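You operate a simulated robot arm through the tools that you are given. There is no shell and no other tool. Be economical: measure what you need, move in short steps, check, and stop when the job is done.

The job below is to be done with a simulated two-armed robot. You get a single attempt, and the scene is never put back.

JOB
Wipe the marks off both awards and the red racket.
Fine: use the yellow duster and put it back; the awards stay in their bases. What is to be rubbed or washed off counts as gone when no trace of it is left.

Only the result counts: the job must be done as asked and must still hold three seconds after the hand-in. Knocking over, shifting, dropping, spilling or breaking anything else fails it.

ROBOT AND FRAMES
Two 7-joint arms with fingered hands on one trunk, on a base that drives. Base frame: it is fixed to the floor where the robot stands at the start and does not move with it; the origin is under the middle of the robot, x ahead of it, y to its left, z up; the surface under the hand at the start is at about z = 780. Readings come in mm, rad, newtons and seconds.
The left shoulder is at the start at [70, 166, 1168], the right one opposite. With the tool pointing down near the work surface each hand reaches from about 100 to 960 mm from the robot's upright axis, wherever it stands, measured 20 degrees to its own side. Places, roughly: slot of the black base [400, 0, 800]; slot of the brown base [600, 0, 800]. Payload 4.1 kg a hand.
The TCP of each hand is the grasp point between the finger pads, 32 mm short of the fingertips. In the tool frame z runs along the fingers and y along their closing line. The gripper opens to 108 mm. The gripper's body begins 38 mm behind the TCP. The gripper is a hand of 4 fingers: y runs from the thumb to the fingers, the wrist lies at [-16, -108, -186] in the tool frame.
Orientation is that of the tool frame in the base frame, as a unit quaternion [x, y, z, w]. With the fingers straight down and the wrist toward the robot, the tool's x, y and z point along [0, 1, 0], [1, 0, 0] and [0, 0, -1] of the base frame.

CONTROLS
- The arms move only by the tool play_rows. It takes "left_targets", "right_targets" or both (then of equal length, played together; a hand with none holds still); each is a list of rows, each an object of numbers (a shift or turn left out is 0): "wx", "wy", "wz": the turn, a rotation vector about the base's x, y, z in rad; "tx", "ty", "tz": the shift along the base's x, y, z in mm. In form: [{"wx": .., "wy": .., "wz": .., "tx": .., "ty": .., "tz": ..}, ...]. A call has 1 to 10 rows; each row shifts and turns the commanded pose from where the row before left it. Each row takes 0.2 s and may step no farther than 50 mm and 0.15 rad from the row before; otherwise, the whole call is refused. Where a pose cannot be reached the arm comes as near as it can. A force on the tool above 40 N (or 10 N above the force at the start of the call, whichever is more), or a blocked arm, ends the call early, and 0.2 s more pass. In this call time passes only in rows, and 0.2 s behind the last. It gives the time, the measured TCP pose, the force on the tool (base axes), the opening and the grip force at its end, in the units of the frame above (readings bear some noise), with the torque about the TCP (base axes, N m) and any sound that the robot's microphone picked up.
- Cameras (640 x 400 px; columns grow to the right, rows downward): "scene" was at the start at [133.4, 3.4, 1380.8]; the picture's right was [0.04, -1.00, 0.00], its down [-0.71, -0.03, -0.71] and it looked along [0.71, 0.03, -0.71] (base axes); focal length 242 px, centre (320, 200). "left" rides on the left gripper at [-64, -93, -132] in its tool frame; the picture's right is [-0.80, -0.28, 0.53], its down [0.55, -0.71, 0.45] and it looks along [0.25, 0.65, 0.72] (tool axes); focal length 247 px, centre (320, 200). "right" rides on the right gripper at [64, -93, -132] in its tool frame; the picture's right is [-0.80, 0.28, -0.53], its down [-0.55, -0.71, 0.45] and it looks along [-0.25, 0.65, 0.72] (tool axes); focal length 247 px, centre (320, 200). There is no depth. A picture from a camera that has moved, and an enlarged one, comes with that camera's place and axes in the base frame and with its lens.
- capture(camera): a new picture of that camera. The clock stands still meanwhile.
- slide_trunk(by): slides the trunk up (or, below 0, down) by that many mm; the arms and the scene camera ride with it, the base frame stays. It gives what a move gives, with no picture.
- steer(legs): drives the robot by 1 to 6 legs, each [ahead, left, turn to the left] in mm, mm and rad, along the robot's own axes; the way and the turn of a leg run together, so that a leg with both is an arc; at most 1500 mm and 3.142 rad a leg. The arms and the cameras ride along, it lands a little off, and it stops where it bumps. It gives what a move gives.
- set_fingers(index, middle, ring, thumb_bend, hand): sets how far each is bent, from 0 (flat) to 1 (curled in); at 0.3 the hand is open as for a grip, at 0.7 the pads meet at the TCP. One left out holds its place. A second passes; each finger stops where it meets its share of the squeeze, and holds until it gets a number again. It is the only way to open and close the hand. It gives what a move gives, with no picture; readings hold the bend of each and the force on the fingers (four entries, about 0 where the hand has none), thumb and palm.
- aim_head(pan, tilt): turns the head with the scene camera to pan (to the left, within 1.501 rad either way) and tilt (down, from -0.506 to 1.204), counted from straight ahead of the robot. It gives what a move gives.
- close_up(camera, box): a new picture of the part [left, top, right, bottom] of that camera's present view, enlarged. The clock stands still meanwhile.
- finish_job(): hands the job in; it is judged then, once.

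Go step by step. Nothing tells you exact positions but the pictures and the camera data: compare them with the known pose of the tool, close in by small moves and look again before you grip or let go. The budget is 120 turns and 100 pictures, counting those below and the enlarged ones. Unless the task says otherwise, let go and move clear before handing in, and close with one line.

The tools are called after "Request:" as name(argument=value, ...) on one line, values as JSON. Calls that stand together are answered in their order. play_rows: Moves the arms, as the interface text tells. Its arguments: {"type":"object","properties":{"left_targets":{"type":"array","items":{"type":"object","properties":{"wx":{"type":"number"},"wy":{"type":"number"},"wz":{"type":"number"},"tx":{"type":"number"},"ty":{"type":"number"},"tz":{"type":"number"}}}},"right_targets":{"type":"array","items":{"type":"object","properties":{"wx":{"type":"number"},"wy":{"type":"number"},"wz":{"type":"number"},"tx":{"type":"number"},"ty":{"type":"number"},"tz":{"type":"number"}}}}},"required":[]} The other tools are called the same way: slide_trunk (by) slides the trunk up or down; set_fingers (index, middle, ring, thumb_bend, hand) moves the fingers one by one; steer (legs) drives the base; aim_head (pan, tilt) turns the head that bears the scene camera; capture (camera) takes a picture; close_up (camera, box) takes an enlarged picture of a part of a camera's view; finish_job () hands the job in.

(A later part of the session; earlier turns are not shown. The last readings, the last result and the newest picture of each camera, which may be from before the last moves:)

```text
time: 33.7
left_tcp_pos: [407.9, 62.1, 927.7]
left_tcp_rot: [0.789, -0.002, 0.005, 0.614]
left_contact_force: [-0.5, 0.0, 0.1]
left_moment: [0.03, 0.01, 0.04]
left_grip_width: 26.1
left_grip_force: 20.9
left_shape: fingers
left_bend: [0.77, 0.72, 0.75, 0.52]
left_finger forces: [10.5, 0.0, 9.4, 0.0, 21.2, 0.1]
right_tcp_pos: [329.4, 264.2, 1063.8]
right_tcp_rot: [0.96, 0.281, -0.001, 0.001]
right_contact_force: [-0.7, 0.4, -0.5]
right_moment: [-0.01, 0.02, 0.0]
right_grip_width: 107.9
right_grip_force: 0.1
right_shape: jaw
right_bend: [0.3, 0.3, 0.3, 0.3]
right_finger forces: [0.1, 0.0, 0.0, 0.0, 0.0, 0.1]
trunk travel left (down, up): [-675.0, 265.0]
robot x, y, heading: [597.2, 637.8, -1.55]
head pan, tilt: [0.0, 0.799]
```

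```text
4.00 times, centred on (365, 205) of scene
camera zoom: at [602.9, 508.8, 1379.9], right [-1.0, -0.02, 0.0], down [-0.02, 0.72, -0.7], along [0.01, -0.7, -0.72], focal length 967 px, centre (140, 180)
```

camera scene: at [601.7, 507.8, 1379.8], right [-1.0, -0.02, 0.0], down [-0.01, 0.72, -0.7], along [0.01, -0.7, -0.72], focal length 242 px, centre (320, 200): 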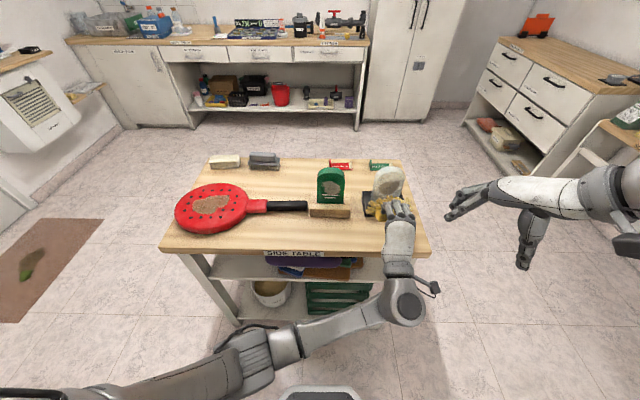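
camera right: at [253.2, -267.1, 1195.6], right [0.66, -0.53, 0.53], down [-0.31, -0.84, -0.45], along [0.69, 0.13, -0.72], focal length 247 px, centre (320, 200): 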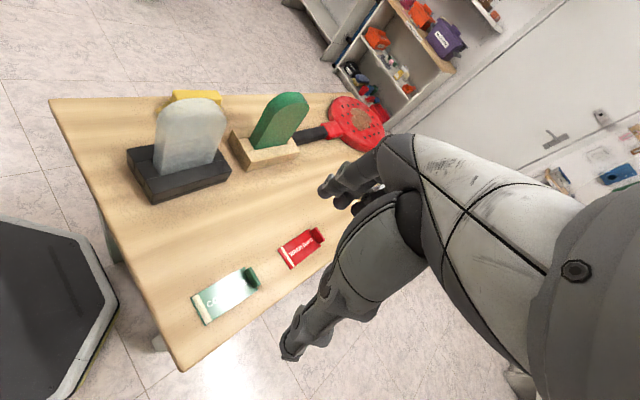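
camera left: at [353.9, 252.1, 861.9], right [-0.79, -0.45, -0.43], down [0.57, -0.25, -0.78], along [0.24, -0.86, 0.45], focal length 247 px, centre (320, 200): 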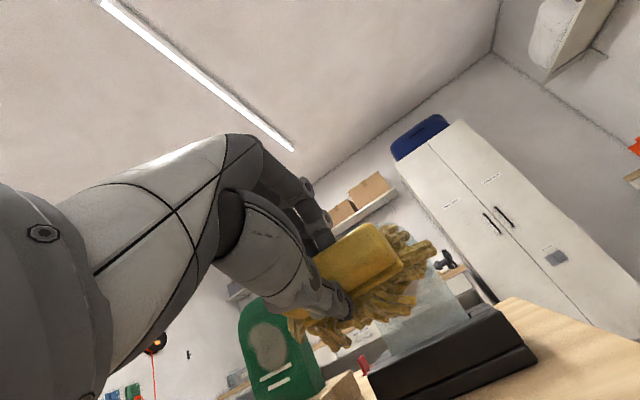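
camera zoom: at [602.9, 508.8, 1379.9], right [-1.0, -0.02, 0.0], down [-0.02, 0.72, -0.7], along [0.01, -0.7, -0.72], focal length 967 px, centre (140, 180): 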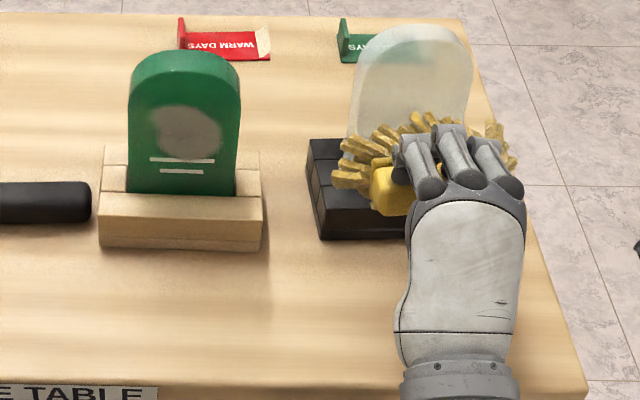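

Wiping seems effective. I'll move over in front of the green award and inspect the grey one.

Request:
play_rows(left_targets=[{"ty": 20, "tx": 34}, {"tx": 44}, {"tx": 44}, {"tx": 44}, {"ty": -5}])

Request:
close_up(camera="scene", box=[350, 155, 420, 225])

Request:
close_up(camera="scene", box=[280, 155, 420, 255])

```text
time: 34.9
left_tcp_pos: [565.8, 86.4, 919.7]
left_tcp_rot: [0.797, -0.001, -0.001, 0.605]
left_contact_force: [0.1, 0.9, -0.5]
left_moment: [0.0, 0.01, -0.01]
left_grip_width: 26.3
left_grip_force: 20.4
left_shape: fingers
left_bend: [0.77, 0.72, 0.75, 0.52]
left_finger forces: [10.5, 0.0, 9.2, 0.0, 21.0, 0.1]
right_tcp_pos: [328.6, 262.9, 1062.6]
right_tcp_rot: [0.96, 0.282, 0.001, 0.001]
right_contact_force: [0.3, 0.1, 0.0]
right_moment: [-0.01, 0.02, -0.01]
right_grip_width: 108.1
right_grip_force: 0.0
right_shape: jaw
right_bend: [0.3, 0.3, 0.3, 0.3]
right_finger forces: [0.0, 0.0, 0.1, 0.0, 0.0, 0.1]
trunk travel left (down, up): [-675.0, 265.0]
robot x, y, heading: [594.9, 636.6, -1.549]
head pan, tilt: [0.0, 0.799]
```

```text
5.71 times, centred on (385, 190) of scene
camera zoom: at [600.9, 507.3, 1379.7], right [-1.0, -0.02, 0.0], down [-0.01, 0.72, -0.7], along [0.02, -0.7, -0.72], focal length 1382 px, centre (-51, 257)
```

zoom: 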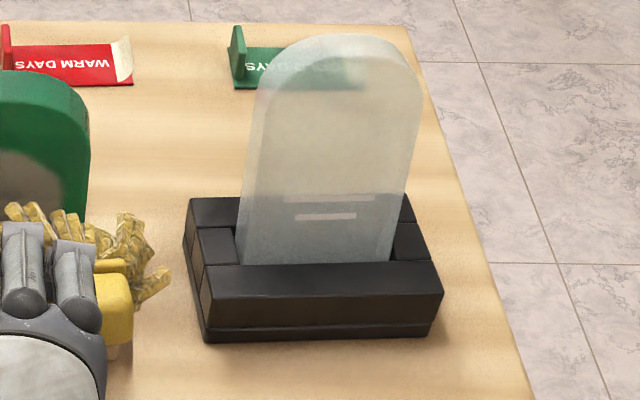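

```text
4.00 times, centred on (350, 205) of scene
camera zoom: at [600.9, 507.3, 1379.7], right [-1.0, -0.02, 0.0], down [-0.01, 0.72, -0.7], along [0.02, -0.7, -0.72], focal length 967 px, centre (200, 180)
```

zoom: 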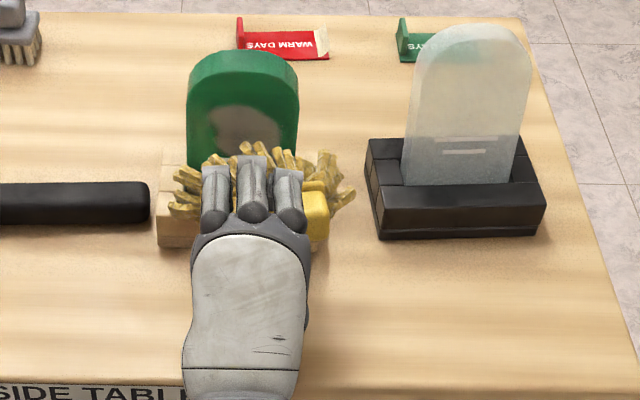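

The grey award is clean. Now the green one: I'll approach it.

Request:
play_rows(left_targets=[{"tx": 9, "ty": -20}, {"ty": -20}, {"ty": -15}, {"ty": -5}, {"ty": -4}])

Request:
close_up(camera="scene", box=[280, 155, 420, 255])

```text
time: 36.1
left_tcp_pos: [578.3, 22.0, 919.5]
left_tcp_rot: [0.796, 0.0, -0.001, 0.605]
left_contact_force: [0.6, 2.0, -0.5]
left_moment: [0.03, -0.01, -0.06]
left_grip_width: 26.6
left_grip_force: 21.2
left_shape: fingers
left_bend: [0.77, 0.72, 0.75, 0.52]
left_finger forces: [10.9, 0.0, 8.9, 0.0, 21.7, 0.0]
right_tcp_pos: [329.8, 263.9, 1063.3]
right_tcp_rot: [0.96, 0.281, 0.0, 0.0]
right_contact_force: [0.6, 0.3, -0.1]
right_moment: [-0.01, -0.02, 0.02]
right_grip_width: 107.5
right_grip_force: 0.0
right_shape: jaw
right_bend: [0.3, 0.3, 0.3, 0.3]
right_finger forces: [0.0, 0.0, 0.0, 0.0, 0.0, 0.0]
trunk travel left (down, up): [-675.0, 265.0]
robot x, y, heading: [598.4, 638.2, -1.547]
head pan, tilt: [0.0, 0.799]
```

```text
4.00 times, centred on (350, 205) of scene
camera zoom: at [602.2, 508.5, 1379.8], right [-1.0, -0.02, 0.0], down [-0.01, 0.72, -0.7], along [0.01, -0.7, -0.72], focal length 967 px, centre (200, 180)
```

zoom: 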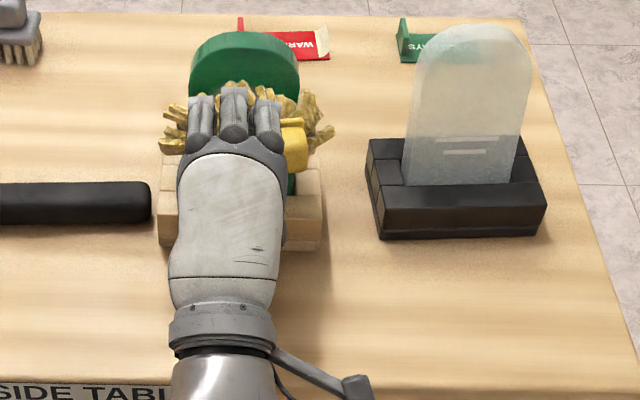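

The green award may be leaning back in its slot under the push. I'll back off and check.

Request:
play_rows(left_targets=[{"ty": 8}, {"ty": 20}, {"ty": 30}])

Request:
close_up(camera="scene", box=[280, 155, 420, 255])

```text
time: 36.9
left_tcp_pos: [576.8, 82.4, 920.5]
left_tcp_rot: [0.796, 0.0, -0.001, 0.605]
left_contact_force: [-0.8, 0.8, 0.3]
left_moment: [0.05, -0.05, -0.01]
left_grip_width: 26.3
left_grip_force: 20.5
left_shape: fingers
left_bend: [0.77, 0.72, 0.75, 0.52]
left_finger forces: [10.5, 0.0, 9.0, 0.0, 20.7, 0.0]
right_tcp_pos: [329.5, 265.0, 1062.4]
right_tcp_rot: [0.96, 0.282, 0.0, 0.001]
right_contact_force: [-0.1, -0.6, 0.0]
right_moment: [-0.03, 0.03, -0.03]
right_grip_width: 107.4
right_grip_force: 0.0
right_shape: jaw
right_bend: [0.3, 0.3, 0.3, 0.3]
right_finger forces: [0.0, 0.1, 0.1, 0.0, 0.1, 0.1]
trunk travel left (down, up): [-675.0, 265.0]
robot x, y, heading: [597.6, 641.7, -1.551]
head pan, tilt: [0.0, 0.799]
```

```text
4.00 times, centred on (350, 205) of scene
camera zoom: at [602.1, 509.0, 1379.9], right [-1.0, -0.02, 0.0], down [-0.01, 0.72, -0.7], along [0.01, -0.7, -0.72], focal length 967 px, centre (200, 180)
```

zoom: 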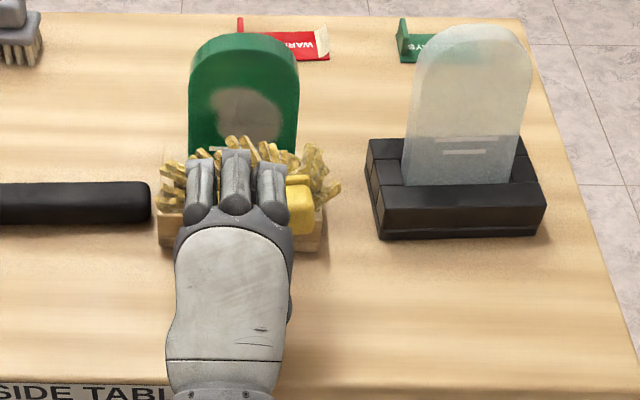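

It merely leaned back against the other slot wall, as the grey one did, and still sits in its base. I'll wipe it gently.

Request:
play_rows(left_targets=[{"ty": -30}, {"ty": -20}, {"ty": -8}, {"ty": -6}, {"ty": -3}])

```text
time: 38.1
left_tcp_pos: [577.5, 13.5, 920.7]
left_tcp_rot: [0.795, 0.0, -0.002, 0.606]
left_contact_force: [0.4, 2.4, 0.0]
left_moment: [-0.03, 0.07, -0.06]
left_grip_width: 26.4
left_grip_force: 20.6
left_shape: fingers
left_bend: [0.77, 0.72, 0.75, 0.52]
left_finger forces: [12.1, 0.1, 8.7, 0.1, 21.2, 0.0]
right_tcp_pos: [328.7, 263.3, 1061.9]
right_tcp_rot: [0.96, 0.282, 0.0, 0.001]
right_contact_force: [0.4, -0.3, 0.6]
right_moment: [0.0, 0.02, 0.05]
right_grip_width: 107.5
right_grip_force: 0.1
right_shape: jaw
right_bend: [0.3, 0.3, 0.3, 0.3]
right_finger forces: [0.1, 0.1, 0.1, 0.0, 0.0, 0.1]
trunk travel left (down, up): [-675.0, 265.0]
robot x, y, heading: [599.6, 635.6, -1.555]
head pan, tilt: [0.0, 0.799]
```

Request:
play_rows(left_targets=[{"tx": 20}, {"tx": -20}, {"tx": -20}, {"tx": 20, "tz": -10}, {"tx": 20, "ty": -1}, {"tx": -20}, {"tx": -20}, {"tx": 20, "ty": -1}, {"tx": 20}, {"tx": -20}])

Request:
play_rows(left_targets=[{"ty": -1, "tx": 20}, {"tx": -20, "tz": -8}, {"tx": -20}, {"tx": 20, "tz": 12}, {"tx": 20, "tz": 12}, {"tx": -20}, {"tx": -20}, {"tx": 20}, {"ty": 20}, {"ty": 45, "tz": -10}])

Request:
play_rows(left_targets=[{"tx": -15, "ty": 10}, {"tx": -40}, {"tx": -45}])

Request:
close_up(camera="scene", box=[280, 155, 420, 255])

```text
time: 40.3
left_tcp_pos: [577.0, 10.1, 910.1]
left_tcp_rot: [0.796, 0.0, 0.0, 0.606]
left_contact_force: [1.1, 2.1, 0.1]
left_moment: [0.0, 0.0, -0.02]
left_grip_width: 26.3
left_grip_force: 20.9
left_shape: fingers
left_bend: [0.78, 0.72, 0.75, 0.52]
left_finger forces: [12.0, 0.0, 8.6, 0.0, 21.5, 0.0]
right_tcp_pos: [327.8, 264.4, 1062.6]
right_tcp_rot: [0.96, 0.281, 0.0, 0.002]
right_contact_force: [-0.3, 0.2, -0.8]
right_moment: [-0.02, 0.0, -0.03]
right_grip_width: 108.1
right_grip_force: 0.1
right_shape: jaw
right_bend: [0.3, 0.3, 0.3, 0.3]
right_finger forces: [0.0, 0.0, 0.0, 0.1, 0.0, 0.0]
trunk travel left (down, up): [-675.0, 265.0]
robot x, y, heading: [595.8, 641.2, -1.55]
head pan, tilt: [0.0, 0.799]
```

```text
time: 42.5
left_tcp_pos: [578.5, 74.8, 916.6]
left_tcp_rot: [0.796, 0.0, -0.002, 0.605]
left_contact_force: [-0.1, 0.1, 0.6]
left_moment: [0.04, 0.03, -0.03]
left_grip_width: 26.6
left_grip_force: 20.0
left_shape: fingers
left_bend: [0.77, 0.72, 0.75, 0.52]
left_finger forces: [10.5, 0.0, 9.1, 0.0, 20.5, 0.0]
right_tcp_pos: [329.0, 265.4, 1063.5]
right_tcp_rot: [0.959, 0.282, -0.001, 0.001]
right_contact_force: [0.2, -0.3, 0.0]
right_moment: [0.01, 0.02, -0.05]
right_grip_width: 108.0
right_grip_force: 0.1
right_shape: jaw
right_bend: [0.3, 0.3, 0.3, 0.3]
right_finger forces: [0.0, 0.1, 0.0, 0.0, 0.1, 0.0]
trunk travel left (down, up): [-675.0, 265.0]
robot x, y, heading: [600.1, 638.6, -1.551]
head pan, tilt: [0.0, 0.799]
```

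```text
time: 43.3
left_tcp_pos: [476.0, 85.2, 916.1]
left_tcp_rot: [0.797, 0.0, 0.0, 0.605]
left_contact_force: [-1.4, -0.2, -1.2]
left_moment: [0.0, 0.03, 0.03]
left_grip_width: 26.4
left_grip_force: 19.8
left_shape: fingers
left_bend: [0.77, 0.72, 0.75, 0.52]
left_finger forces: [10.4, 0.0, 9.0, 0.1, 20.3, 0.1]
right_tcp_pos: [327.6, 262.1, 1062.7]
right_tcp_rot: [0.96, 0.281, 0.001, 0.0]
right_contact_force: [-0.8, -0.2, 0.3]
right_moment: [0.03, -0.01, 0.01]
right_grip_width: 107.7
right_grip_force: 0.1
right_shape: jaw
right_bend: [0.3, 0.3, 0.3, 0.3]
right_finger forces: [0.0, 0.0, 0.0, 0.1, 0.0, 0.1]
trunk travel left (down, up): [-675.0, 265.0]
robot x, y, heading: [600.1, 639.3, -1.552]
head pan, tilt: [0.0, 0.799]
```

```text
4.00 times, centred on (350, 205) of scene
camera zoom: at [600.6, 507.8, 1379.7], right [-1.0, -0.02, 0.0], down [-0.01, 0.72, -0.7], along [0.02, -0.7, -0.72], focal length 967 px, centre (200, 180)
```

zoom: 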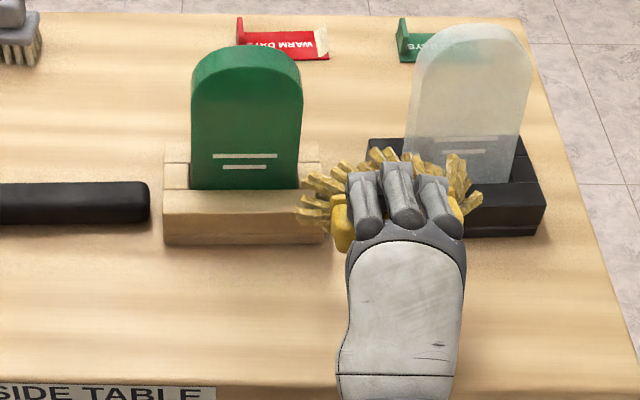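

Both awards look clean. I'll return the hand to pointing down, raise it, and head for the racket.

Request:
play_rows(left_targets=[{"ty": 20, "tz": 20}, {"wx": 0.15, "tz": 20}, {"wx": 0.15, "tz": 20}, {"wx": 0.15, "tz": 20}, {"wx": 0.15, "tz": 10}, {"wx": 0.15}, {"wx": 0.15}, {"wx": 0.15}, {"wx": 0.15}, {"wx": 0.1}])

Request:
close_up(camera="scene", box=[300, 155, 360, 215])

Request:
play_rows(left_targets=[{"tx": 49}, {"tx": 49}, {"tx": 49}, {"tx": 49}, {"tx": 49}, {"tx": 49}, {"tx": 49}, {"tx": 49}, {"tx": 49}, {"tx": 40}])

Request:
capture(camera="left")

Request:
capture(camera="scene")

```text
time: 44.3
left_tcp_pos: [535.8, 92.7, 919.2]
left_tcp_rot: [0.889, -0.036, 0.103, 0.444]
left_contact_force: [-0.2, 0.1, -0.3]
left_moment: [0.01, 0.0, -0.01]
left_grip_width: 26.3
left_grip_force: 19.6
left_shape: fingers
left_bend: [0.77, 0.72, 0.75, 0.52]
left_finger forces: [10.5, 0.1, 8.7, 0.0, 20.0, 0.0]
right_tcp_pos: [329.6, 264.8, 1063.7]
right_tcp_rot: [0.959, 0.282, 0.001, 0.001]
right_contact_force: [-0.2, 0.0, -0.4]
right_moment: [0.0, -0.05, -0.01]
right_grip_width: 107.7
right_grip_force: 0.1
right_shape: jaw
right_bend: [0.3, 0.3, 0.3, 0.3]
right_finger forces: [0.0, 0.0, 0.0, 0.0, 0.1, 0.0]
trunk travel left (down, up): [-675.0, 265.0]
robot x, y, heading: [596.5, 636.9, -1.55]
head pan, tilt: [0.0, 0.799]
stopped in row 4 (left hand): the arm was blocked; the commanded pose is now the measured one
```

```text
6.67 times, centred on (330, 185) of scene
camera zoom: at [601.9, 508.3, 1379.8], right [-1.0, -0.02, 0.0], down [-0.01, 0.72, -0.7], along [0.01, -0.7, -0.72], focal length 1612 px, centre (253, 300)
```

zoom: 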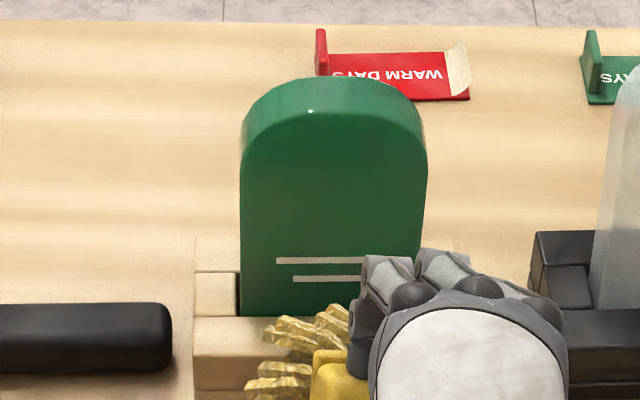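

```text
time: 46.5
left_tcp_pos: [1018.4, 94.8, 916.0]
left_tcp_rot: [0.889, -0.035, 0.102, 0.445]
left_contact_force: [0.7, 0.5, -0.7]
left_moment: [-0.01, 0.04, -0.01]
left_grip_width: 26.2
left_grip_force: 18.7
left_shape: fingers
left_bend: [0.77, 0.72, 0.75, 0.52]
left_finger forces: [10.0, 0.0, 8.6, 0.0, 19.3, 0.0]
right_tcp_pos: [329.8, 264.2, 1063.1]
right_tcp_rot: [0.959, 0.282, -0.001, 0.0]
right_contact_force: [-0.5, 0.5, -0.6]
right_moment: [0.03, 0.0, 0.04]
right_grip_width: 107.8
right_grip_force: 0.0
right_shape: jaw
right_bend: [0.3, 0.3, 0.3, 0.3]
right_finger forces: [0.0, 0.0, 0.1, 0.0, 0.0, 0.0]
trunk travel left (down, up): [-675.0, 265.0]
robot x, y, heading: [595.6, 638.6, -1.549]
head pan, tilt: [0.0, 0.799]
```

```text
58 pictures are left
camera left: at [951.0, 253.6, 907.2], right [-0.66, -0.28, -0.7], down [0.71, 0.08, -0.7], along [0.25, -0.96, 0.14], focal length 247 px, centre (320, 200)
```

left: 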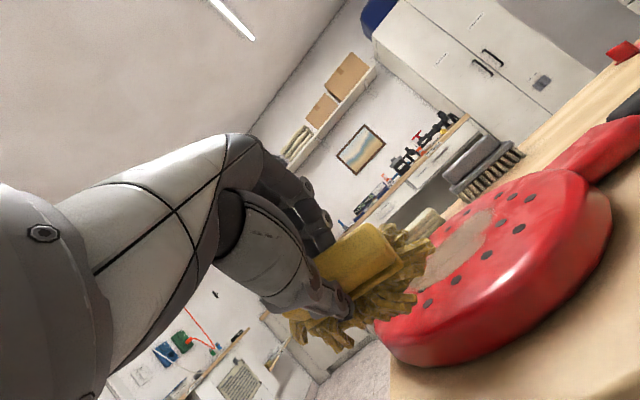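

```text
57 pictures are left
camera scene: at [603.2, 508.2, 1379.8], right [-1.0, -0.02, 0.0], down [-0.02, 0.72, -0.7], along [0.01, -0.7, -0.72], focal length 242 px, centre (320, 200)
```

scene: 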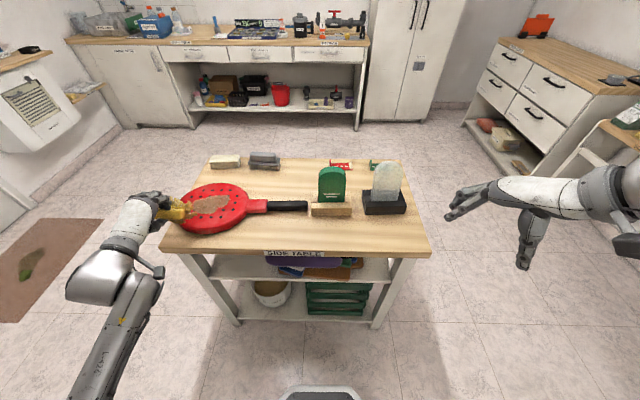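

The turn was cut short when the arm jammed, but nothing was touched and both awards stand fine. I'll rise first, then level the hand.

Request:
play_rows(left_targets=[{"tz": 40}, {"tz": 40}, {"tx": -20, "tz": 20}, {"wx": 0.1, "tx": -15}, {"wx": 0.1, "tx": -15}, {"wx": 0.1}, {"wx": 0.1}])

```text
time: 48.1
left_tcp_pos: [967.3, 93.7, 1016.8]
left_tcp_rot: [0.96, -0.055, 0.092, 0.258]
left_contact_force: [-0.7, -0.4, -0.5]
left_moment: [0.01, 0.02, 0.0]
left_grip_width: 26.4
left_grip_force: 19.4
left_shape: fingers
left_bend: [0.77, 0.72, 0.76, 0.52]
left_finger forces: [10.0, 0.0, 8.5, 0.0, 19.1, 0.0]
right_tcp_pos: [328.6, 264.3, 1063.0]
right_tcp_rot: [0.96, 0.281, 0.001, 0.0]
right_contact_force: [-1.1, 0.4, -1.2]
right_moment: [0.0, 0.01, 0.0]
right_grip_width: 107.8
right_grip_force: 0.1
right_shape: jaw
right_bend: [0.3, 0.3, 0.3, 0.3]
right_finger forces: [0.0, 0.1, 0.0, 0.0, 0.0, 0.1]
trunk travel left (down, up): [-675.0, 265.0]
robot x, y, heading: [596.3, 641.0, -1.55]
head pan, tilt: [0.0, 0.799]
```

Request:
play_rows(left_targets=[{"wx": 0.13, "wy": 0.0465, "wz": 0.028}, {"wx": 0.13, "wy": 0.0465, "wz": 0.028}, {"wx": 0.13, "wy": 0.0465, "wz": 0.028}, {"wx": 0.13, "wy": 0.0465, "wz": 0.028}, {"ty": -40, "tx": -10}, {"ty": -40}, {"ty": -35}, {"tz": -30}, {"tz": -30}])

Request:
capture(camera="left")

Request:
capture(camera="scene")

```text
time: 50.1
left_tcp_pos: [957.2, -22.2, 958.0]
left_tcp_rot: [1.0, 0.0, 0.001, 0.003]
left_contact_force: [-0.8, 0.0, 0.5]
left_moment: [-0.01, 0.0, -0.01]
left_grip_width: 26.2
left_grip_force: 18.4
left_shape: fingers
left_bend: [0.77, 0.72, 0.76, 0.52]
left_finger forces: [10.1, 0.0, 8.5, 0.1, 18.8, 0.1]
right_tcp_pos: [329.8, 263.4, 1062.6]
right_tcp_rot: [0.959, 0.282, 0.0, 0.0]
right_contact_force: [0.4, 0.4, 0.8]
right_moment: [-0.02, 0.01, 0.02]
right_grip_width: 107.7
right_grip_force: 0.1
right_shape: jaw
right_bend: [0.3, 0.3, 0.3, 0.3]
right_finger forces: [0.0, 0.1, 0.0, 0.0, 0.0, 0.0]
trunk travel left (down, up): [-675.0, 265.0]
robot x, y, heading: [594.8, 636.9, -1.55]
head pan, tilt: [0.0, 0.799]
```

```text
56 pictures are left
camera left: at [893.2, 70.9, 1088.2], right [-0.8, 0.28, -0.54], down [0.55, 0.7, -0.45], along [0.25, -0.65, -0.71], focal length 247 px, centre (320, 200)
```

left: 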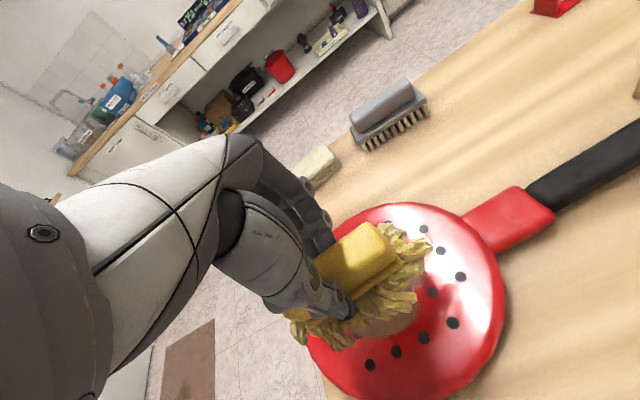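

```text
55 pictures are left
camera scene: at [602.5, 507.6, 1379.8], right [-1.0, -0.02, 0.0], down [-0.02, 0.72, -0.7], along [0.01, -0.7, -0.72], focal length 242 px, centre (320, 200)
```

scene: 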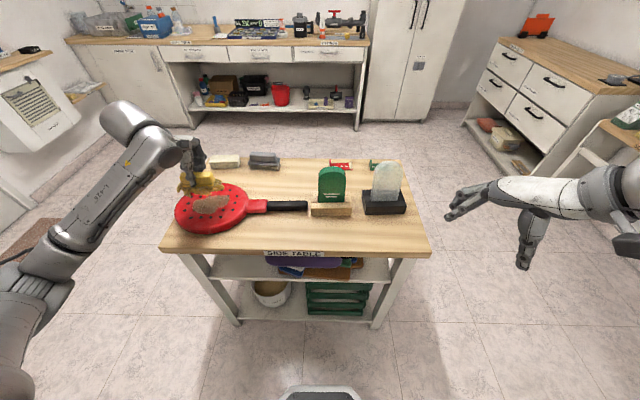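

The duster is level above the racket. I'll descend toward it.

Request:
play_rows(left_targets=[{"tz": -30, "ty": -8}, {"tz": -30}, {"tz": -10}, {"tz": -5}, {"tz": -4}])

Request:
close_up(camera="scene", box=[150, 140, 300, 240])

```text
time: 51.3
left_tcp_pos: [956.8, -29.5, 879.9]
left_tcp_rot: [1.0, 0.001, 0.001, 0.003]
left_contact_force: [0.3, 0.0, 1.7]
left_moment: [0.08, 0.05, -0.02]
left_grip_width: 26.2
left_grip_force: 18.9
left_shape: fingers
left_bend: [0.78, 0.72, 0.76, 0.52]
left_finger forces: [10.5, 0.0, 8.3, 0.0, 19.2, 0.0]
right_tcp_pos: [328.3, 263.2, 1063.3]
right_tcp_rot: [0.959, 0.282, 0.001, 0.001]
right_contact_force: [0.7, 0.1, -0.2]
right_moment: [-0.02, 0.0, 0.02]
right_grip_width: 107.6
right_grip_force: 0.0
right_shape: jaw
right_bend: [0.3, 0.3, 0.3, 0.3]
right_finger forces: [0.0, 0.1, 0.0, 0.0, 0.1, 0.1]
trunk travel left (down, up): [-675.0, 265.0]
robot x, y, heading: [595.5, 641.8, -1.553]
head pan, tilt: [0.0, 0.799]
```

```text
4.00 times, centred on (225, 190) of scene
camera zoom: at [602.2, 508.3, 1379.9], right [-1.0, -0.02, 0.0], down [-0.01, 0.72, -0.7], along [0.01, -0.7, -0.72], focal length 967 px, centre (700, 240)
```

zoom: 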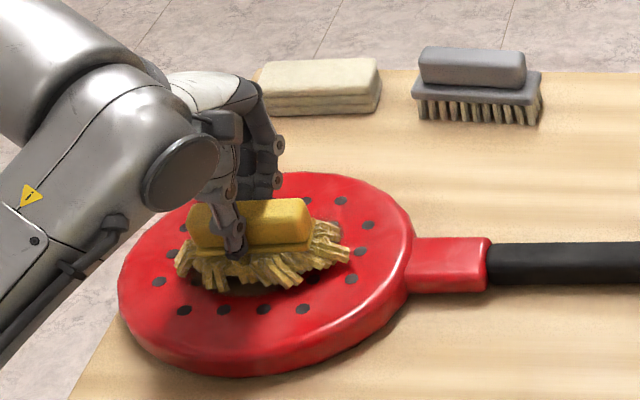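

In contact with the racket. I'll rub lightly over the whole patch.

Request:
play_rows(left_targets=[{"tz": -2}, {"tx": 20}, {"tx": -20}, {"tx": -20, "ty": -10}, {"tx": 20}, {"tx": 20, "ty": -10}, {"tx": -20}, {"tx": -20, "ty": -10}, {"tx": 20}, {"tx": 20}])

Request:
play_rows(left_targets=[{"tx": -20, "ty": 15}, {"ty": 15, "tx": -20}, {"ty": 10, "tx": 20}, {"tx": 20, "ty": 10}, {"tx": -20}, {"tx": -20, "ty": 10}, {"tx": 20}, {"tx": 20}, {"tx": -20}, {"ty": -15}])

Request:
play_rows(left_targets=[{"tz": 20}, {"tz": 40}, {"tz": 30, "ty": 40}, {"ty": 50, "tz": 20}, {"ty": 40}])

Request:
close_up(camera="scene", box=[150, 140, 300, 240])

Request:
capture(camera="left")

```text
time: 53.5
left_tcp_pos: [978.4, -59.2, 878.0]
left_tcp_rot: [1.0, 0.001, 0.001, 0.003]
left_contact_force: [-0.8, 0.5, 0.1]
left_moment: [0.07, 0.09, 0.03]
left_grip_width: 26.2
left_grip_force: 18.6
left_shape: fingers
left_bend: [0.78, 0.72, 0.76, 0.52]
left_finger forces: [10.3, 0.1, 7.9, 0.0, 19.1, 0.0]
right_tcp_pos: [328.2, 263.1, 1061.7]
right_tcp_rot: [0.96, 0.281, 0.0, 0.0]
right_contact_force: [0.3, 0.3, -0.6]
right_moment: [0.0, -0.02, -0.02]
right_grip_width: 108.1
right_grip_force: 0.1
right_shape: jaw
right_bend: [0.3, 0.3, 0.3, 0.3]
right_finger forces: [0.1, 0.0, 0.0, 0.1, 0.0, 0.0]
trunk travel left (down, up): [-675.0, 265.0]
robot x, y, heading: [596.8, 642.4, -1.545]
head pan, tilt: [0.0, 0.799]
```

```text
time: 55.7
left_tcp_pos: [956.2, -15.3, 878.9]
left_tcp_rot: [1.0, 0.001, 0.001, 0.002]
left_contact_force: [0.4, -1.0, 0.0]
left_moment: [0.06, 0.08, -0.02]
left_grip_width: 26.5
left_grip_force: 18.7
left_shape: fingers
left_bend: [0.78, 0.72, 0.76, 0.52]
left_finger forces: [10.2, 0.0, 8.1, 0.1, 19.3, 0.1]
right_tcp_pos: [328.7, 263.2, 1063.4]
right_tcp_rot: [0.96, 0.282, 0.0, 0.001]
right_contact_force: [0.6, -0.4, 0.0]
right_moment: [0.03, -0.04, -0.02]
right_grip_width: 107.8
right_grip_force: 0.0
right_shape: jaw
right_bend: [0.3, 0.3, 0.3, 0.3]
right_finger forces: [0.0, 0.1, 0.0, 0.0, 0.1, 0.0]
trunk travel left (down, up): [-675.0, 265.0]
robot x, y, heading: [596.1, 637.9, -1.546]
head pan, tilt: [0.0, 0.799]
```

```text
refused: row 4 steps farther than a row can; nothing moved
```

```text
4.00 times, centred on (225, 190) of scene
camera zoom: at [602.4, 507.3, 1379.7], right [-1.0, -0.02, 0.0], down [-0.02, 0.72, -0.7], along [0.01, -0.7, -0.72], focal length 967 px, centre (700, 240)
```

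zoom: 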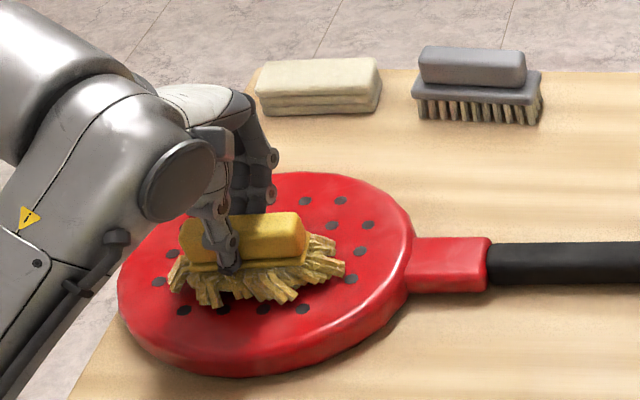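

```text
52 pictures are left
camera left: at [893.0, 77.7, 1009.9], right [-0.8, 0.28, -0.54], down [0.55, 0.7, -0.45], along [0.25, -0.65, -0.72], focal length 247 px, centre (320, 200)
```

left: 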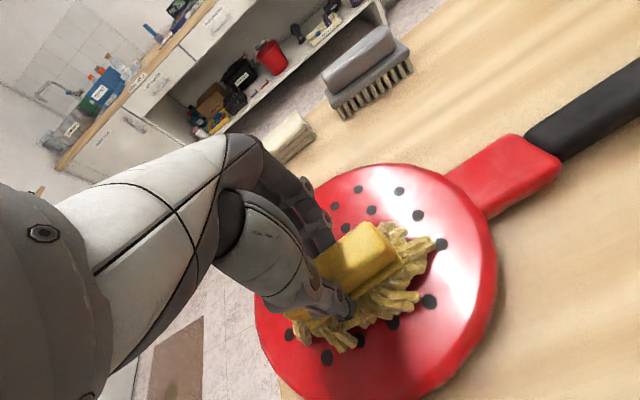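

The mark looks gone and the racket has not moved. I'll lift away and check the surface.

Request:
play_rows(left_targets=[{"tz": 20}, {"tz": 40}, {"tz": 30, "ty": 30}, {"ty": 45, "tz": 15}, {"ty": 35}])

Request:
close_up(camera="scene", box=[150, 140, 300, 240])

Request:
capture(camera="left")

```text
time: 56.9
left_tcp_pos: [955.8, 97.2, 983.9]
left_tcp_rot: [1.0, 0.0, 0.002, 0.004]
left_contact_force: [-1.0, -0.1, -1.3]
left_moment: [-0.02, -0.03, -0.02]
left_grip_width: 26.3
left_grip_force: 18.4
left_shape: fingers
left_bend: [0.78, 0.72, 0.76, 0.52]
left_finger forces: [10.1, 0.0, 8.5, 0.1, 18.5, 0.0]
right_tcp_pos: [328.7, 263.6, 1063.3]
right_tcp_rot: [0.959, 0.282, -0.001, 0.001]
right_contact_force: [-0.2, -0.2, -0.5]
right_moment: [-0.02, -0.02, 0.03]
right_grip_width: 107.8
right_grip_force: 0.1
right_shape: jaw
right_bend: [0.3, 0.3, 0.3, 0.3]
right_finger forces: [0.0, 0.1, 0.1, 0.0, 0.0, 0.0]
trunk travel left (down, up): [-675.0, 265.0]
robot x, y, heading: [599.4, 636.1, -1.548]
head pan, tilt: [0.0, 0.799]
```

```text
4.00 times, centred on (225, 190) of scene
camera zoom: at [602.5, 509.0, 1379.9], right [-1.0, -0.02, 0.0], down [-0.01, 0.72, -0.7], along [0.01, -0.7, -0.72], focal length 967 px, centre (700, 240)
```

zoom: 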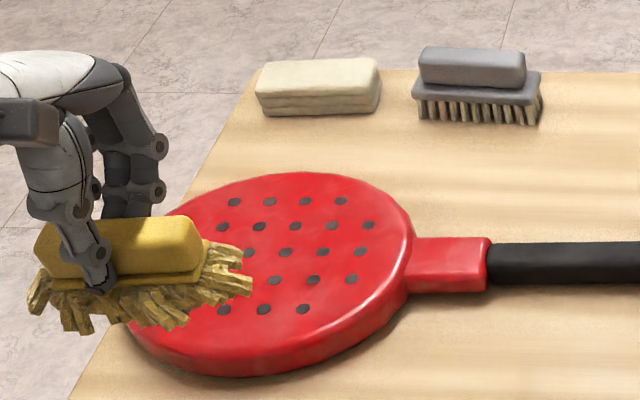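

```text
50 pictures are left
camera left: at [892.2, 189.2, 1115.2], right [-0.8, 0.28, -0.54], down [0.55, 0.7, -0.45], along [0.25, -0.65, -0.71], focal length 247 px, centre (320, 200)
```

left: 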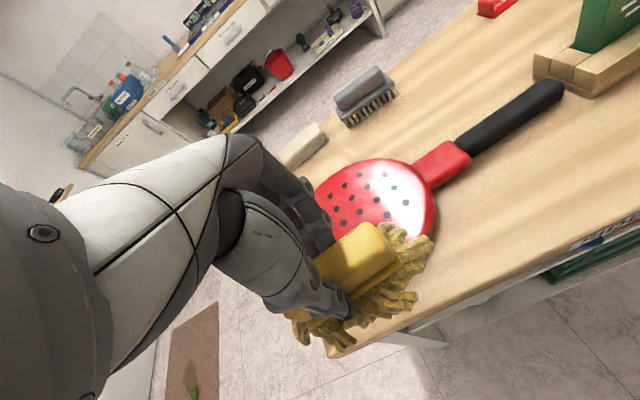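

The racket surface is clean. I'll carry the duster back over its original place.

Request:
play_rows(left_targets=[{"tx": -48}, {"tx": -48}, {"tx": -48}, {"tx": -48}, {"tx": -48}, {"tx": -48}, {"tx": -48}, {"tx": -48}, {"tx": -48}, {"tx": -44, "ty": -20}])

Request:
capture(camera="scene")

Request:
close_up(camera="scene", box=[150, 140, 300, 240])

Request:
capture(camera="left")

```text
time: 59.1
left_tcp_pos: [478.5, 75.6, 982.6]
left_tcp_rot: [1.0, 0.001, 0.001, 0.003]
left_contact_force: [-1.0, 0.5, -0.6]
left_moment: [-0.01, -0.03, 0.03]
left_grip_width: 26.3
left_grip_force: 18.5
left_shape: fingers
left_bend: [0.78, 0.72, 0.76, 0.52]
left_finger forces: [10.1, 0.1, 8.2, 0.0, 18.2, 0.0]
right_tcp_pos: [328.4, 263.5, 1061.3]
right_tcp_rot: [0.96, 0.281, 0.001, 0.0]
right_contact_force: [-0.4, 0.1, 0.3]
right_moment: [-0.03, -0.02, -0.03]
right_grip_width: 107.8
right_grip_force: 0.0
right_shape: jaw
right_bend: [0.3, 0.3, 0.3, 0.3]
right_finger forces: [0.0, 0.0, 0.1, 0.1, 0.1, 0.0]
trunk travel left (down, up): [-675.0, 265.0]
robot x, y, heading: [594.4, 638.1, -1.554]
head pan, tilt: [0.0, 0.799]
```

```text
49 pictures are left
camera scene: at [599.8, 507.4, 1379.7], right [-1.0, -0.02, 0.0], down [-0.01, 0.72, -0.7], along [0.02, -0.7, -0.72], focal length 242 px, centre (320, 200)
```

scene: 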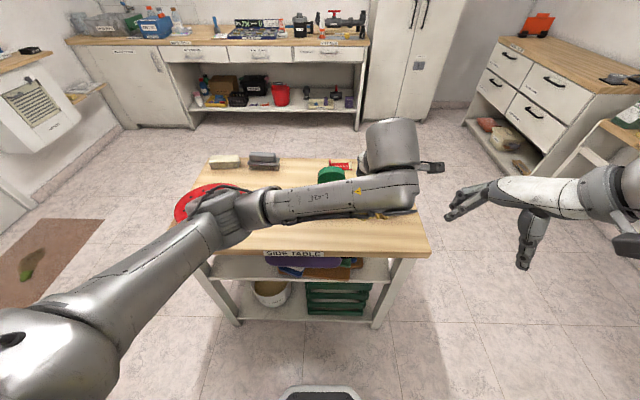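

```text
4.00 times, centred on (225, 190) of scene
camera zoom: at [599.8, 507.4, 1379.7], right [-1.0, -0.02, 0.0], down [-0.01, 0.72, -0.7], along [0.02, -0.7, -0.72], focal length 967 px, centre (700, 240)
```

zoom: 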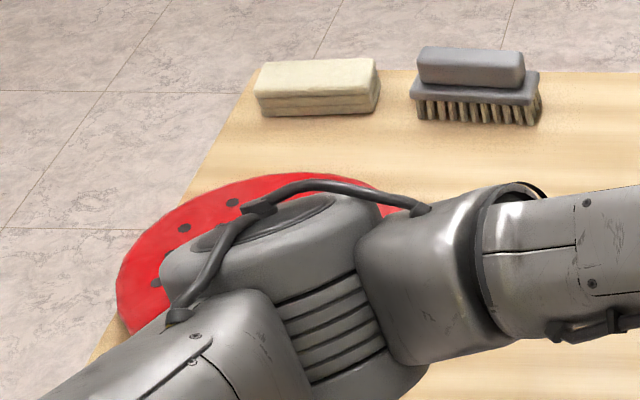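

```text
47 pictures are left
camera left: at [414.6, 169.0, 1112.9], right [-0.8, 0.28, -0.54], down [0.55, 0.7, -0.45], along [0.25, -0.65, -0.71], focal length 247 px, centre (320, 200)
```

left: 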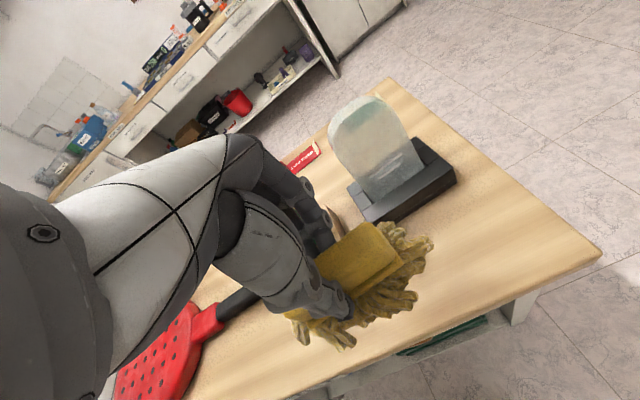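

Both look fine. I'll lower the duster onto its original spot (hand y about 60) in stages.

Request:
play_rows(left_targets=[{"ty": -16}, {"tz": -40}, {"tz": -40}, {"tz": -30}, {"tz": -15}])

Request:
capture(camera="left")

```text
time: 60.3
left_tcp_pos: [480.6, 59.1, 858.3]
left_tcp_rot: [1.0, 0.001, 0.001, 0.002]
left_contact_force: [0.3, -0.1, -0.2]
left_moment: [0.01, 0.03, -0.03]
left_grip_width: 26.2
left_grip_force: 18.7
left_shape: fingers
left_bend: [0.78, 0.72, 0.76, 0.52]
left_finger forces: [9.8, 0.0, 8.2, 0.0, 18.0, 0.0]
right_tcp_pos: [328.8, 264.5, 1063.6]
right_tcp_rot: [0.959, 0.282, 0.0, 0.001]
right_contact_force: [0.1, -0.5, 0.5]
right_moment: [-0.03, 0.01, 0.03]
right_grip_width: 107.4
right_grip_force: 0.2
right_shape: jaw
right_bend: [0.3, 0.3, 0.3, 0.3]
right_finger forces: [0.0, 0.0, 0.0, 0.0, 0.0, 0.1]
trunk travel left (down, up): [-675.0, 265.0]
robot x, y, heading: [595.0, 637.4, -1.547]
head pan, tilt: [0.0, 0.799]
```

```text
46 pictures are left
camera left: at [417.4, 152.6, 988.1], right [-0.8, 0.28, -0.54], down [0.55, 0.7, -0.45], along [0.25, -0.65, -0.71], focal length 247 px, centre (320, 200)
```

left: 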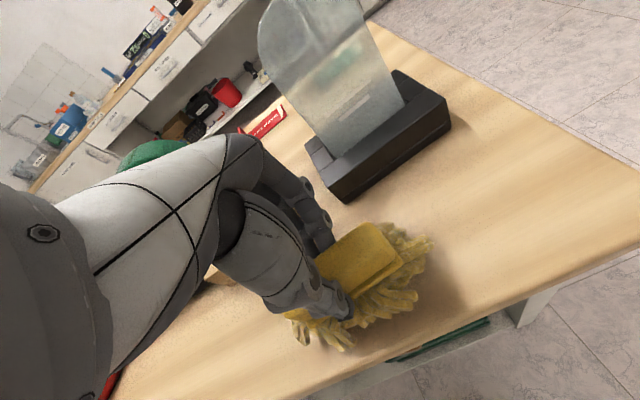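

Request:
play_rows(left_targets=[{"tz": -8}, {"tz": -4}, {"tz": -4}, {"tz": -2}])

Request:
close_up(camera="left", box=[220, 120, 480, 360])

```text
time: 61.3
left_tcp_pos: [481.5, 58.7, 843.3]
left_tcp_rot: [1.0, 0.0, 0.0, 0.005]
left_contact_force: [0.9, -9.8, 23.5]
left_moment: [0.52, -0.12, -0.13]
left_grip_width: 26.2
left_grip_force: 23.5
left_shape: fingers
left_bend: [0.78, 0.72, 0.76, 0.53]
left_finger forces: [14.4, 0.3, 12.4, 0.0, 20.1, 0.0]
right_tcp_pos: [330.0, 264.8, 1063.9]
right_tcp_rot: [0.959, 0.282, 0.0, 0.001]
right_contact_force: [-0.1, -0.3, 0.5]
right_moment: [-0.02, 0.0, 0.0]
right_grip_width: 107.7
right_grip_force: 0.1
right_shape: jaw
right_bend: [0.3, 0.3, 0.3, 0.3]
right_finger forces: [0.0, 0.1, 0.1, 0.1, 0.1, 0.0]
trunk travel left (down, up): [-675.0, 265.0]
robot x, y, heading: [594.8, 636.4, -1.552]
head pan, tilt: [0.0, 0.799]
```

```text
1.67 times, centred on (350, 240) of left
camera zoom: at [417.7, 152.7, 973.4], right [-0.8, 0.28, -0.54], down [0.55, 0.7, -0.46], along [0.25, -0.66, -0.71], focal length 412 px, centre (270, 133)
```

zoom: 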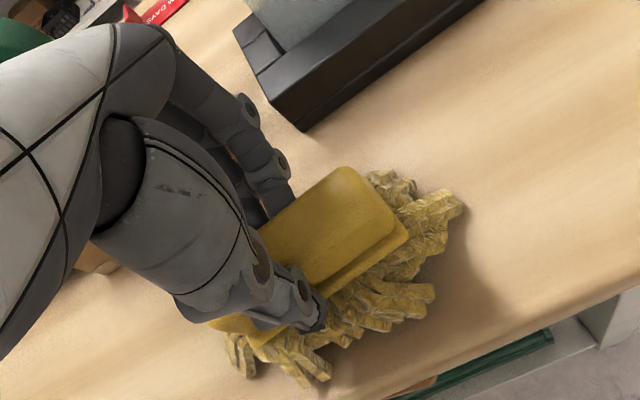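

It is on the table with a bit too much press. I'll raise 2 mm and open a little on both sides.

Request:
play_rows(left_targets=[{"tz": 2}])

Request:
set_fingers(hand="left", index=0.55, middle=0.55, ring=0.55, thumb_bend=0.3)

Request:
close_up(camera="left", box=[220, 120, 480, 360])

```text
time: 61.7
left_tcp_pos: [479.9, 58.5, 843.5]
left_tcp_rot: [1.0, 0.001, 0.0, 0.003]
left_contact_force: [2.0, -11.4, 24.3]
left_moment: [0.42, -0.1, -0.15]
left_grip_width: 26.3
left_grip_force: 23.4
left_shape: fingers
left_bend: [0.78, 0.72, 0.76, 0.54]
left_finger forces: [14.9, 0.2, 12.9, 0.0, 19.6, 0.0]
right_tcp_pos: [329.0, 262.9, 1063.1]
right_tcp_rot: [0.96, 0.281, -0.001, 0.002]
right_contact_force: [0.3, -0.4, 0.7]
right_moment: [0.02, 0.0, 0.03]
right_grip_width: 108.0
right_grip_force: 0.1
right_shape: jaw
right_bend: [0.3, 0.3, 0.3, 0.3]
right_finger forces: [0.0, 0.0, 0.0, 0.0, 0.1, 0.1]
trunk travel left (down, up): [-675.0, 265.0]
robot x, y, heading: [596.4, 636.4, -1.548]
head pan, tilt: [0.0, 0.799]
```

```text
time: 62.7
left_tcp_pos: [480.4, 59.4, 841.8]
left_tcp_rot: [1.0, 0.001, 0.002, 0.002]
left_contact_force: [1.1, 0.7, 0.9]
left_moment: [-0.04, -0.02, 0.05]
left_grip_width: 74.2
left_grip_force: 1.4
left_shape: fingers
left_bend: [0.56, 0.55, 0.55, 0.3]
left_finger forces: [2.3, 0.0, 0.1, 0.1, 0.0, 0.0]
right_tcp_pos: [329.3, 262.7, 1062.2]
right_tcp_rot: [0.959, 0.282, 0.0, 0.0]
right_contact_force: [0.3, 0.1, -0.4]
right_moment: [-0.03, -0.01, -0.01]
right_grip_width: 108.0
right_grip_force: 0.1
right_shape: jaw
right_bend: [0.3, 0.3, 0.3, 0.3]
right_finger forces: [0.0, 0.0, 0.0, 0.0, 0.1, 0.0]
trunk travel left (down, up): [-675.0, 265.0]
robot x, y, heading: [594.7, 637.4, -1.553]
head pan, tilt: [0.0, 0.799]
```

```text
1.67 times, centred on (350, 240) of left
camera zoom: at [417.1, 152.0, 971.8], right [-0.8, 0.28, -0.54], down [0.55, 0.7, -0.45], along [0.25, -0.65, -0.72], focal length 412 px, centre (270, 133)
```

zoom: 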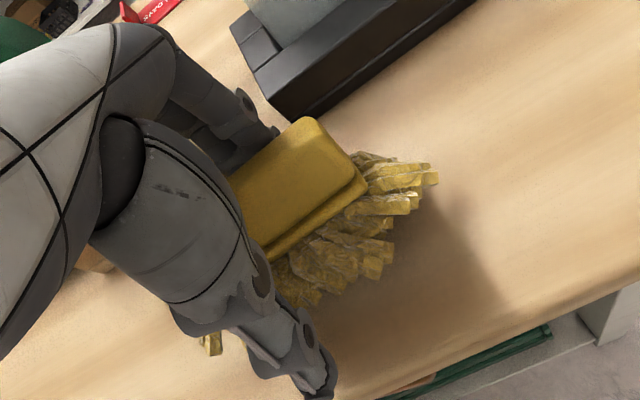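

The duster seems to have shifted toward the fingers. I'll look from the head before moving.

Request:
close_up(camera="scene", box=[300, 160, 430, 250])

Request:
capture(camera="right")

```text
4.44 times, centred on (365, 205) of scene
camera zoom: at [602.2, 507.9, 1379.7], right [-1.0, -0.02, 0.0], down [-0.01, 0.72, -0.7], along [0.01, -0.7, -0.72], focal length 1075 px, centre (120, 178)
```

zoom: 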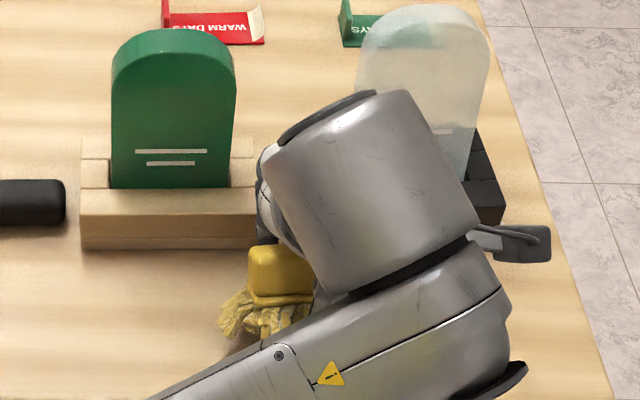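

```text
42 pictures are left
camera right: at [333.0, 375.1, 1194.1], right [-0.52, -0.67, 0.53], down [-0.84, 0.3, -0.45], along [0.14, -0.68, -0.72], focal length 247 px, centre (320, 200)
```

right: 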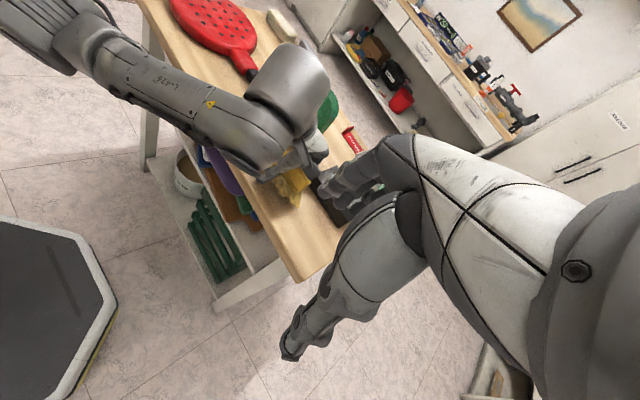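

Request:
close_up(camera="left", box=[290, 170, 420, 290])

Request:
close_up(camera="right", box=[250, 130, 370, 230])

```text
3.33 times, centred on (355, 230) of left
camera zoom: at [417.1, 152.0, 971.8], right [-0.8, 0.28, -0.54], down [0.55, 0.7, -0.45], along [0.25, -0.65, -0.72], focal length 823 px, centre (203, 100)
```

zoom: 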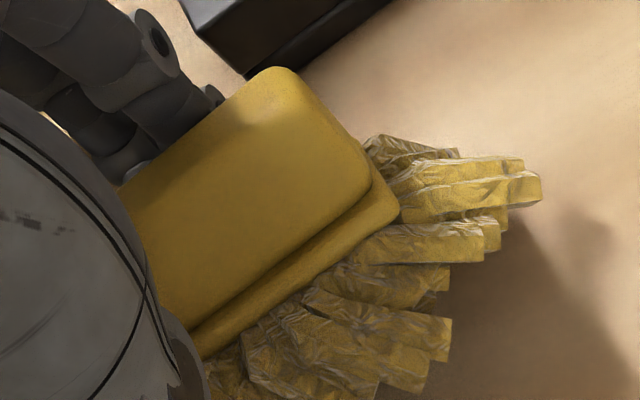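

```text
4.00 times, centred on (310, 180) of right
camera zoom: at [333.0, 375.1, 1194.1], right [-0.52, -0.67, 0.53], down [-0.84, 0.3, -0.45], along [0.14, -0.68, -0.72], focal length 988 px, centre (360, 280)
```

zoom: 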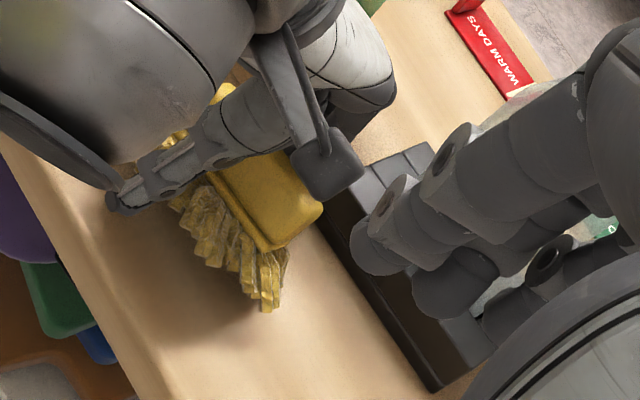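

The duster is tilted against the fingers. I'll re-close the hand to regain hold, lift slightly and inspect its attitude.

Request:
set_fingers(hand="left", thumb_bend=0.85)

Request:
close_up(camera="left", box=[220, 120, 480, 360])

Request:
close_up(camera="right", box=[250, 130, 370, 230])

```text
time: 63.7
left_tcp_pos: [482.3, 60.8, 841.4]
left_tcp_rot: [1.0, 0.001, 0.001, 0.002]
left_contact_force: [-0.1, 2.4, 3.3]
left_moment: [-0.01, -0.13, 0.07]
left_grip_width: 58.7
left_grip_force: 23.5
left_shape: fingers
left_bend: [0.5, 0.48, 0.54, 0.57]
left_finger forces: [14.6, 9.9, 2.7, 0.0, 20.3, 0.0]
right_tcp_pos: [329.3, 263.7, 1063.9]
right_tcp_rot: [0.959, 0.282, 0.0, 0.001]
right_contact_force: [-0.7, -0.2, 0.2]
right_moment: [-0.03, -0.02, 0.0]
right_grip_width: 108.0
right_grip_force: 0.0
right_shape: jaw
right_bend: [0.3, 0.3, 0.3, 0.3]
right_finger forces: [0.0, 0.1, 0.0, 0.0, 0.1, 0.2]
trunk travel left (down, up): [-675.0, 265.0]
robot x, y, heading: [596.9, 637.8, -1.552]
head pan, tilt: [0.0, 0.799]
```

```text
1.67 times, centred on (350, 240) of left
camera zoom: at [416.9, 152.6, 972.8], right [-0.8, 0.28, -0.54], down [0.55, 0.7, -0.45], along [0.25, -0.65, -0.71], focal length 412 px, centre (270, 133)
```

zoom: 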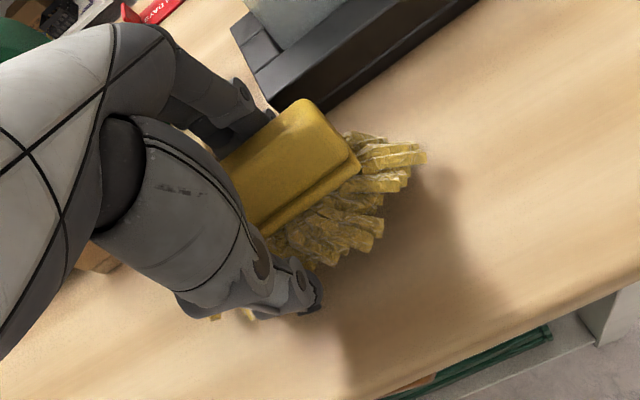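

```text
4.00 times, centred on (310, 180) of right
camera zoom: at [332.9, 375.8, 1194.4], right [-0.52, -0.67, 0.53], down [-0.84, 0.3, -0.45], along [0.14, -0.68, -0.72], focal length 988 px, centre (360, 280)
```

zoom: 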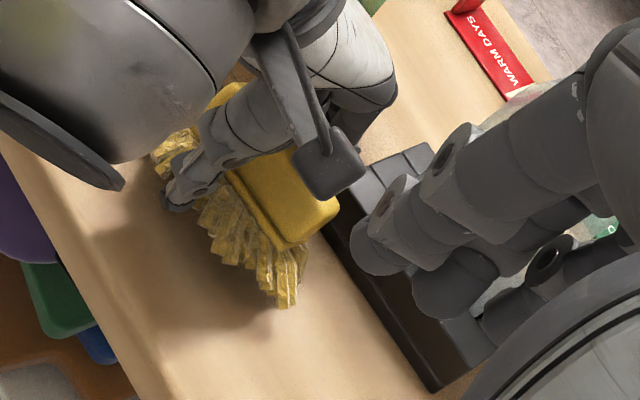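

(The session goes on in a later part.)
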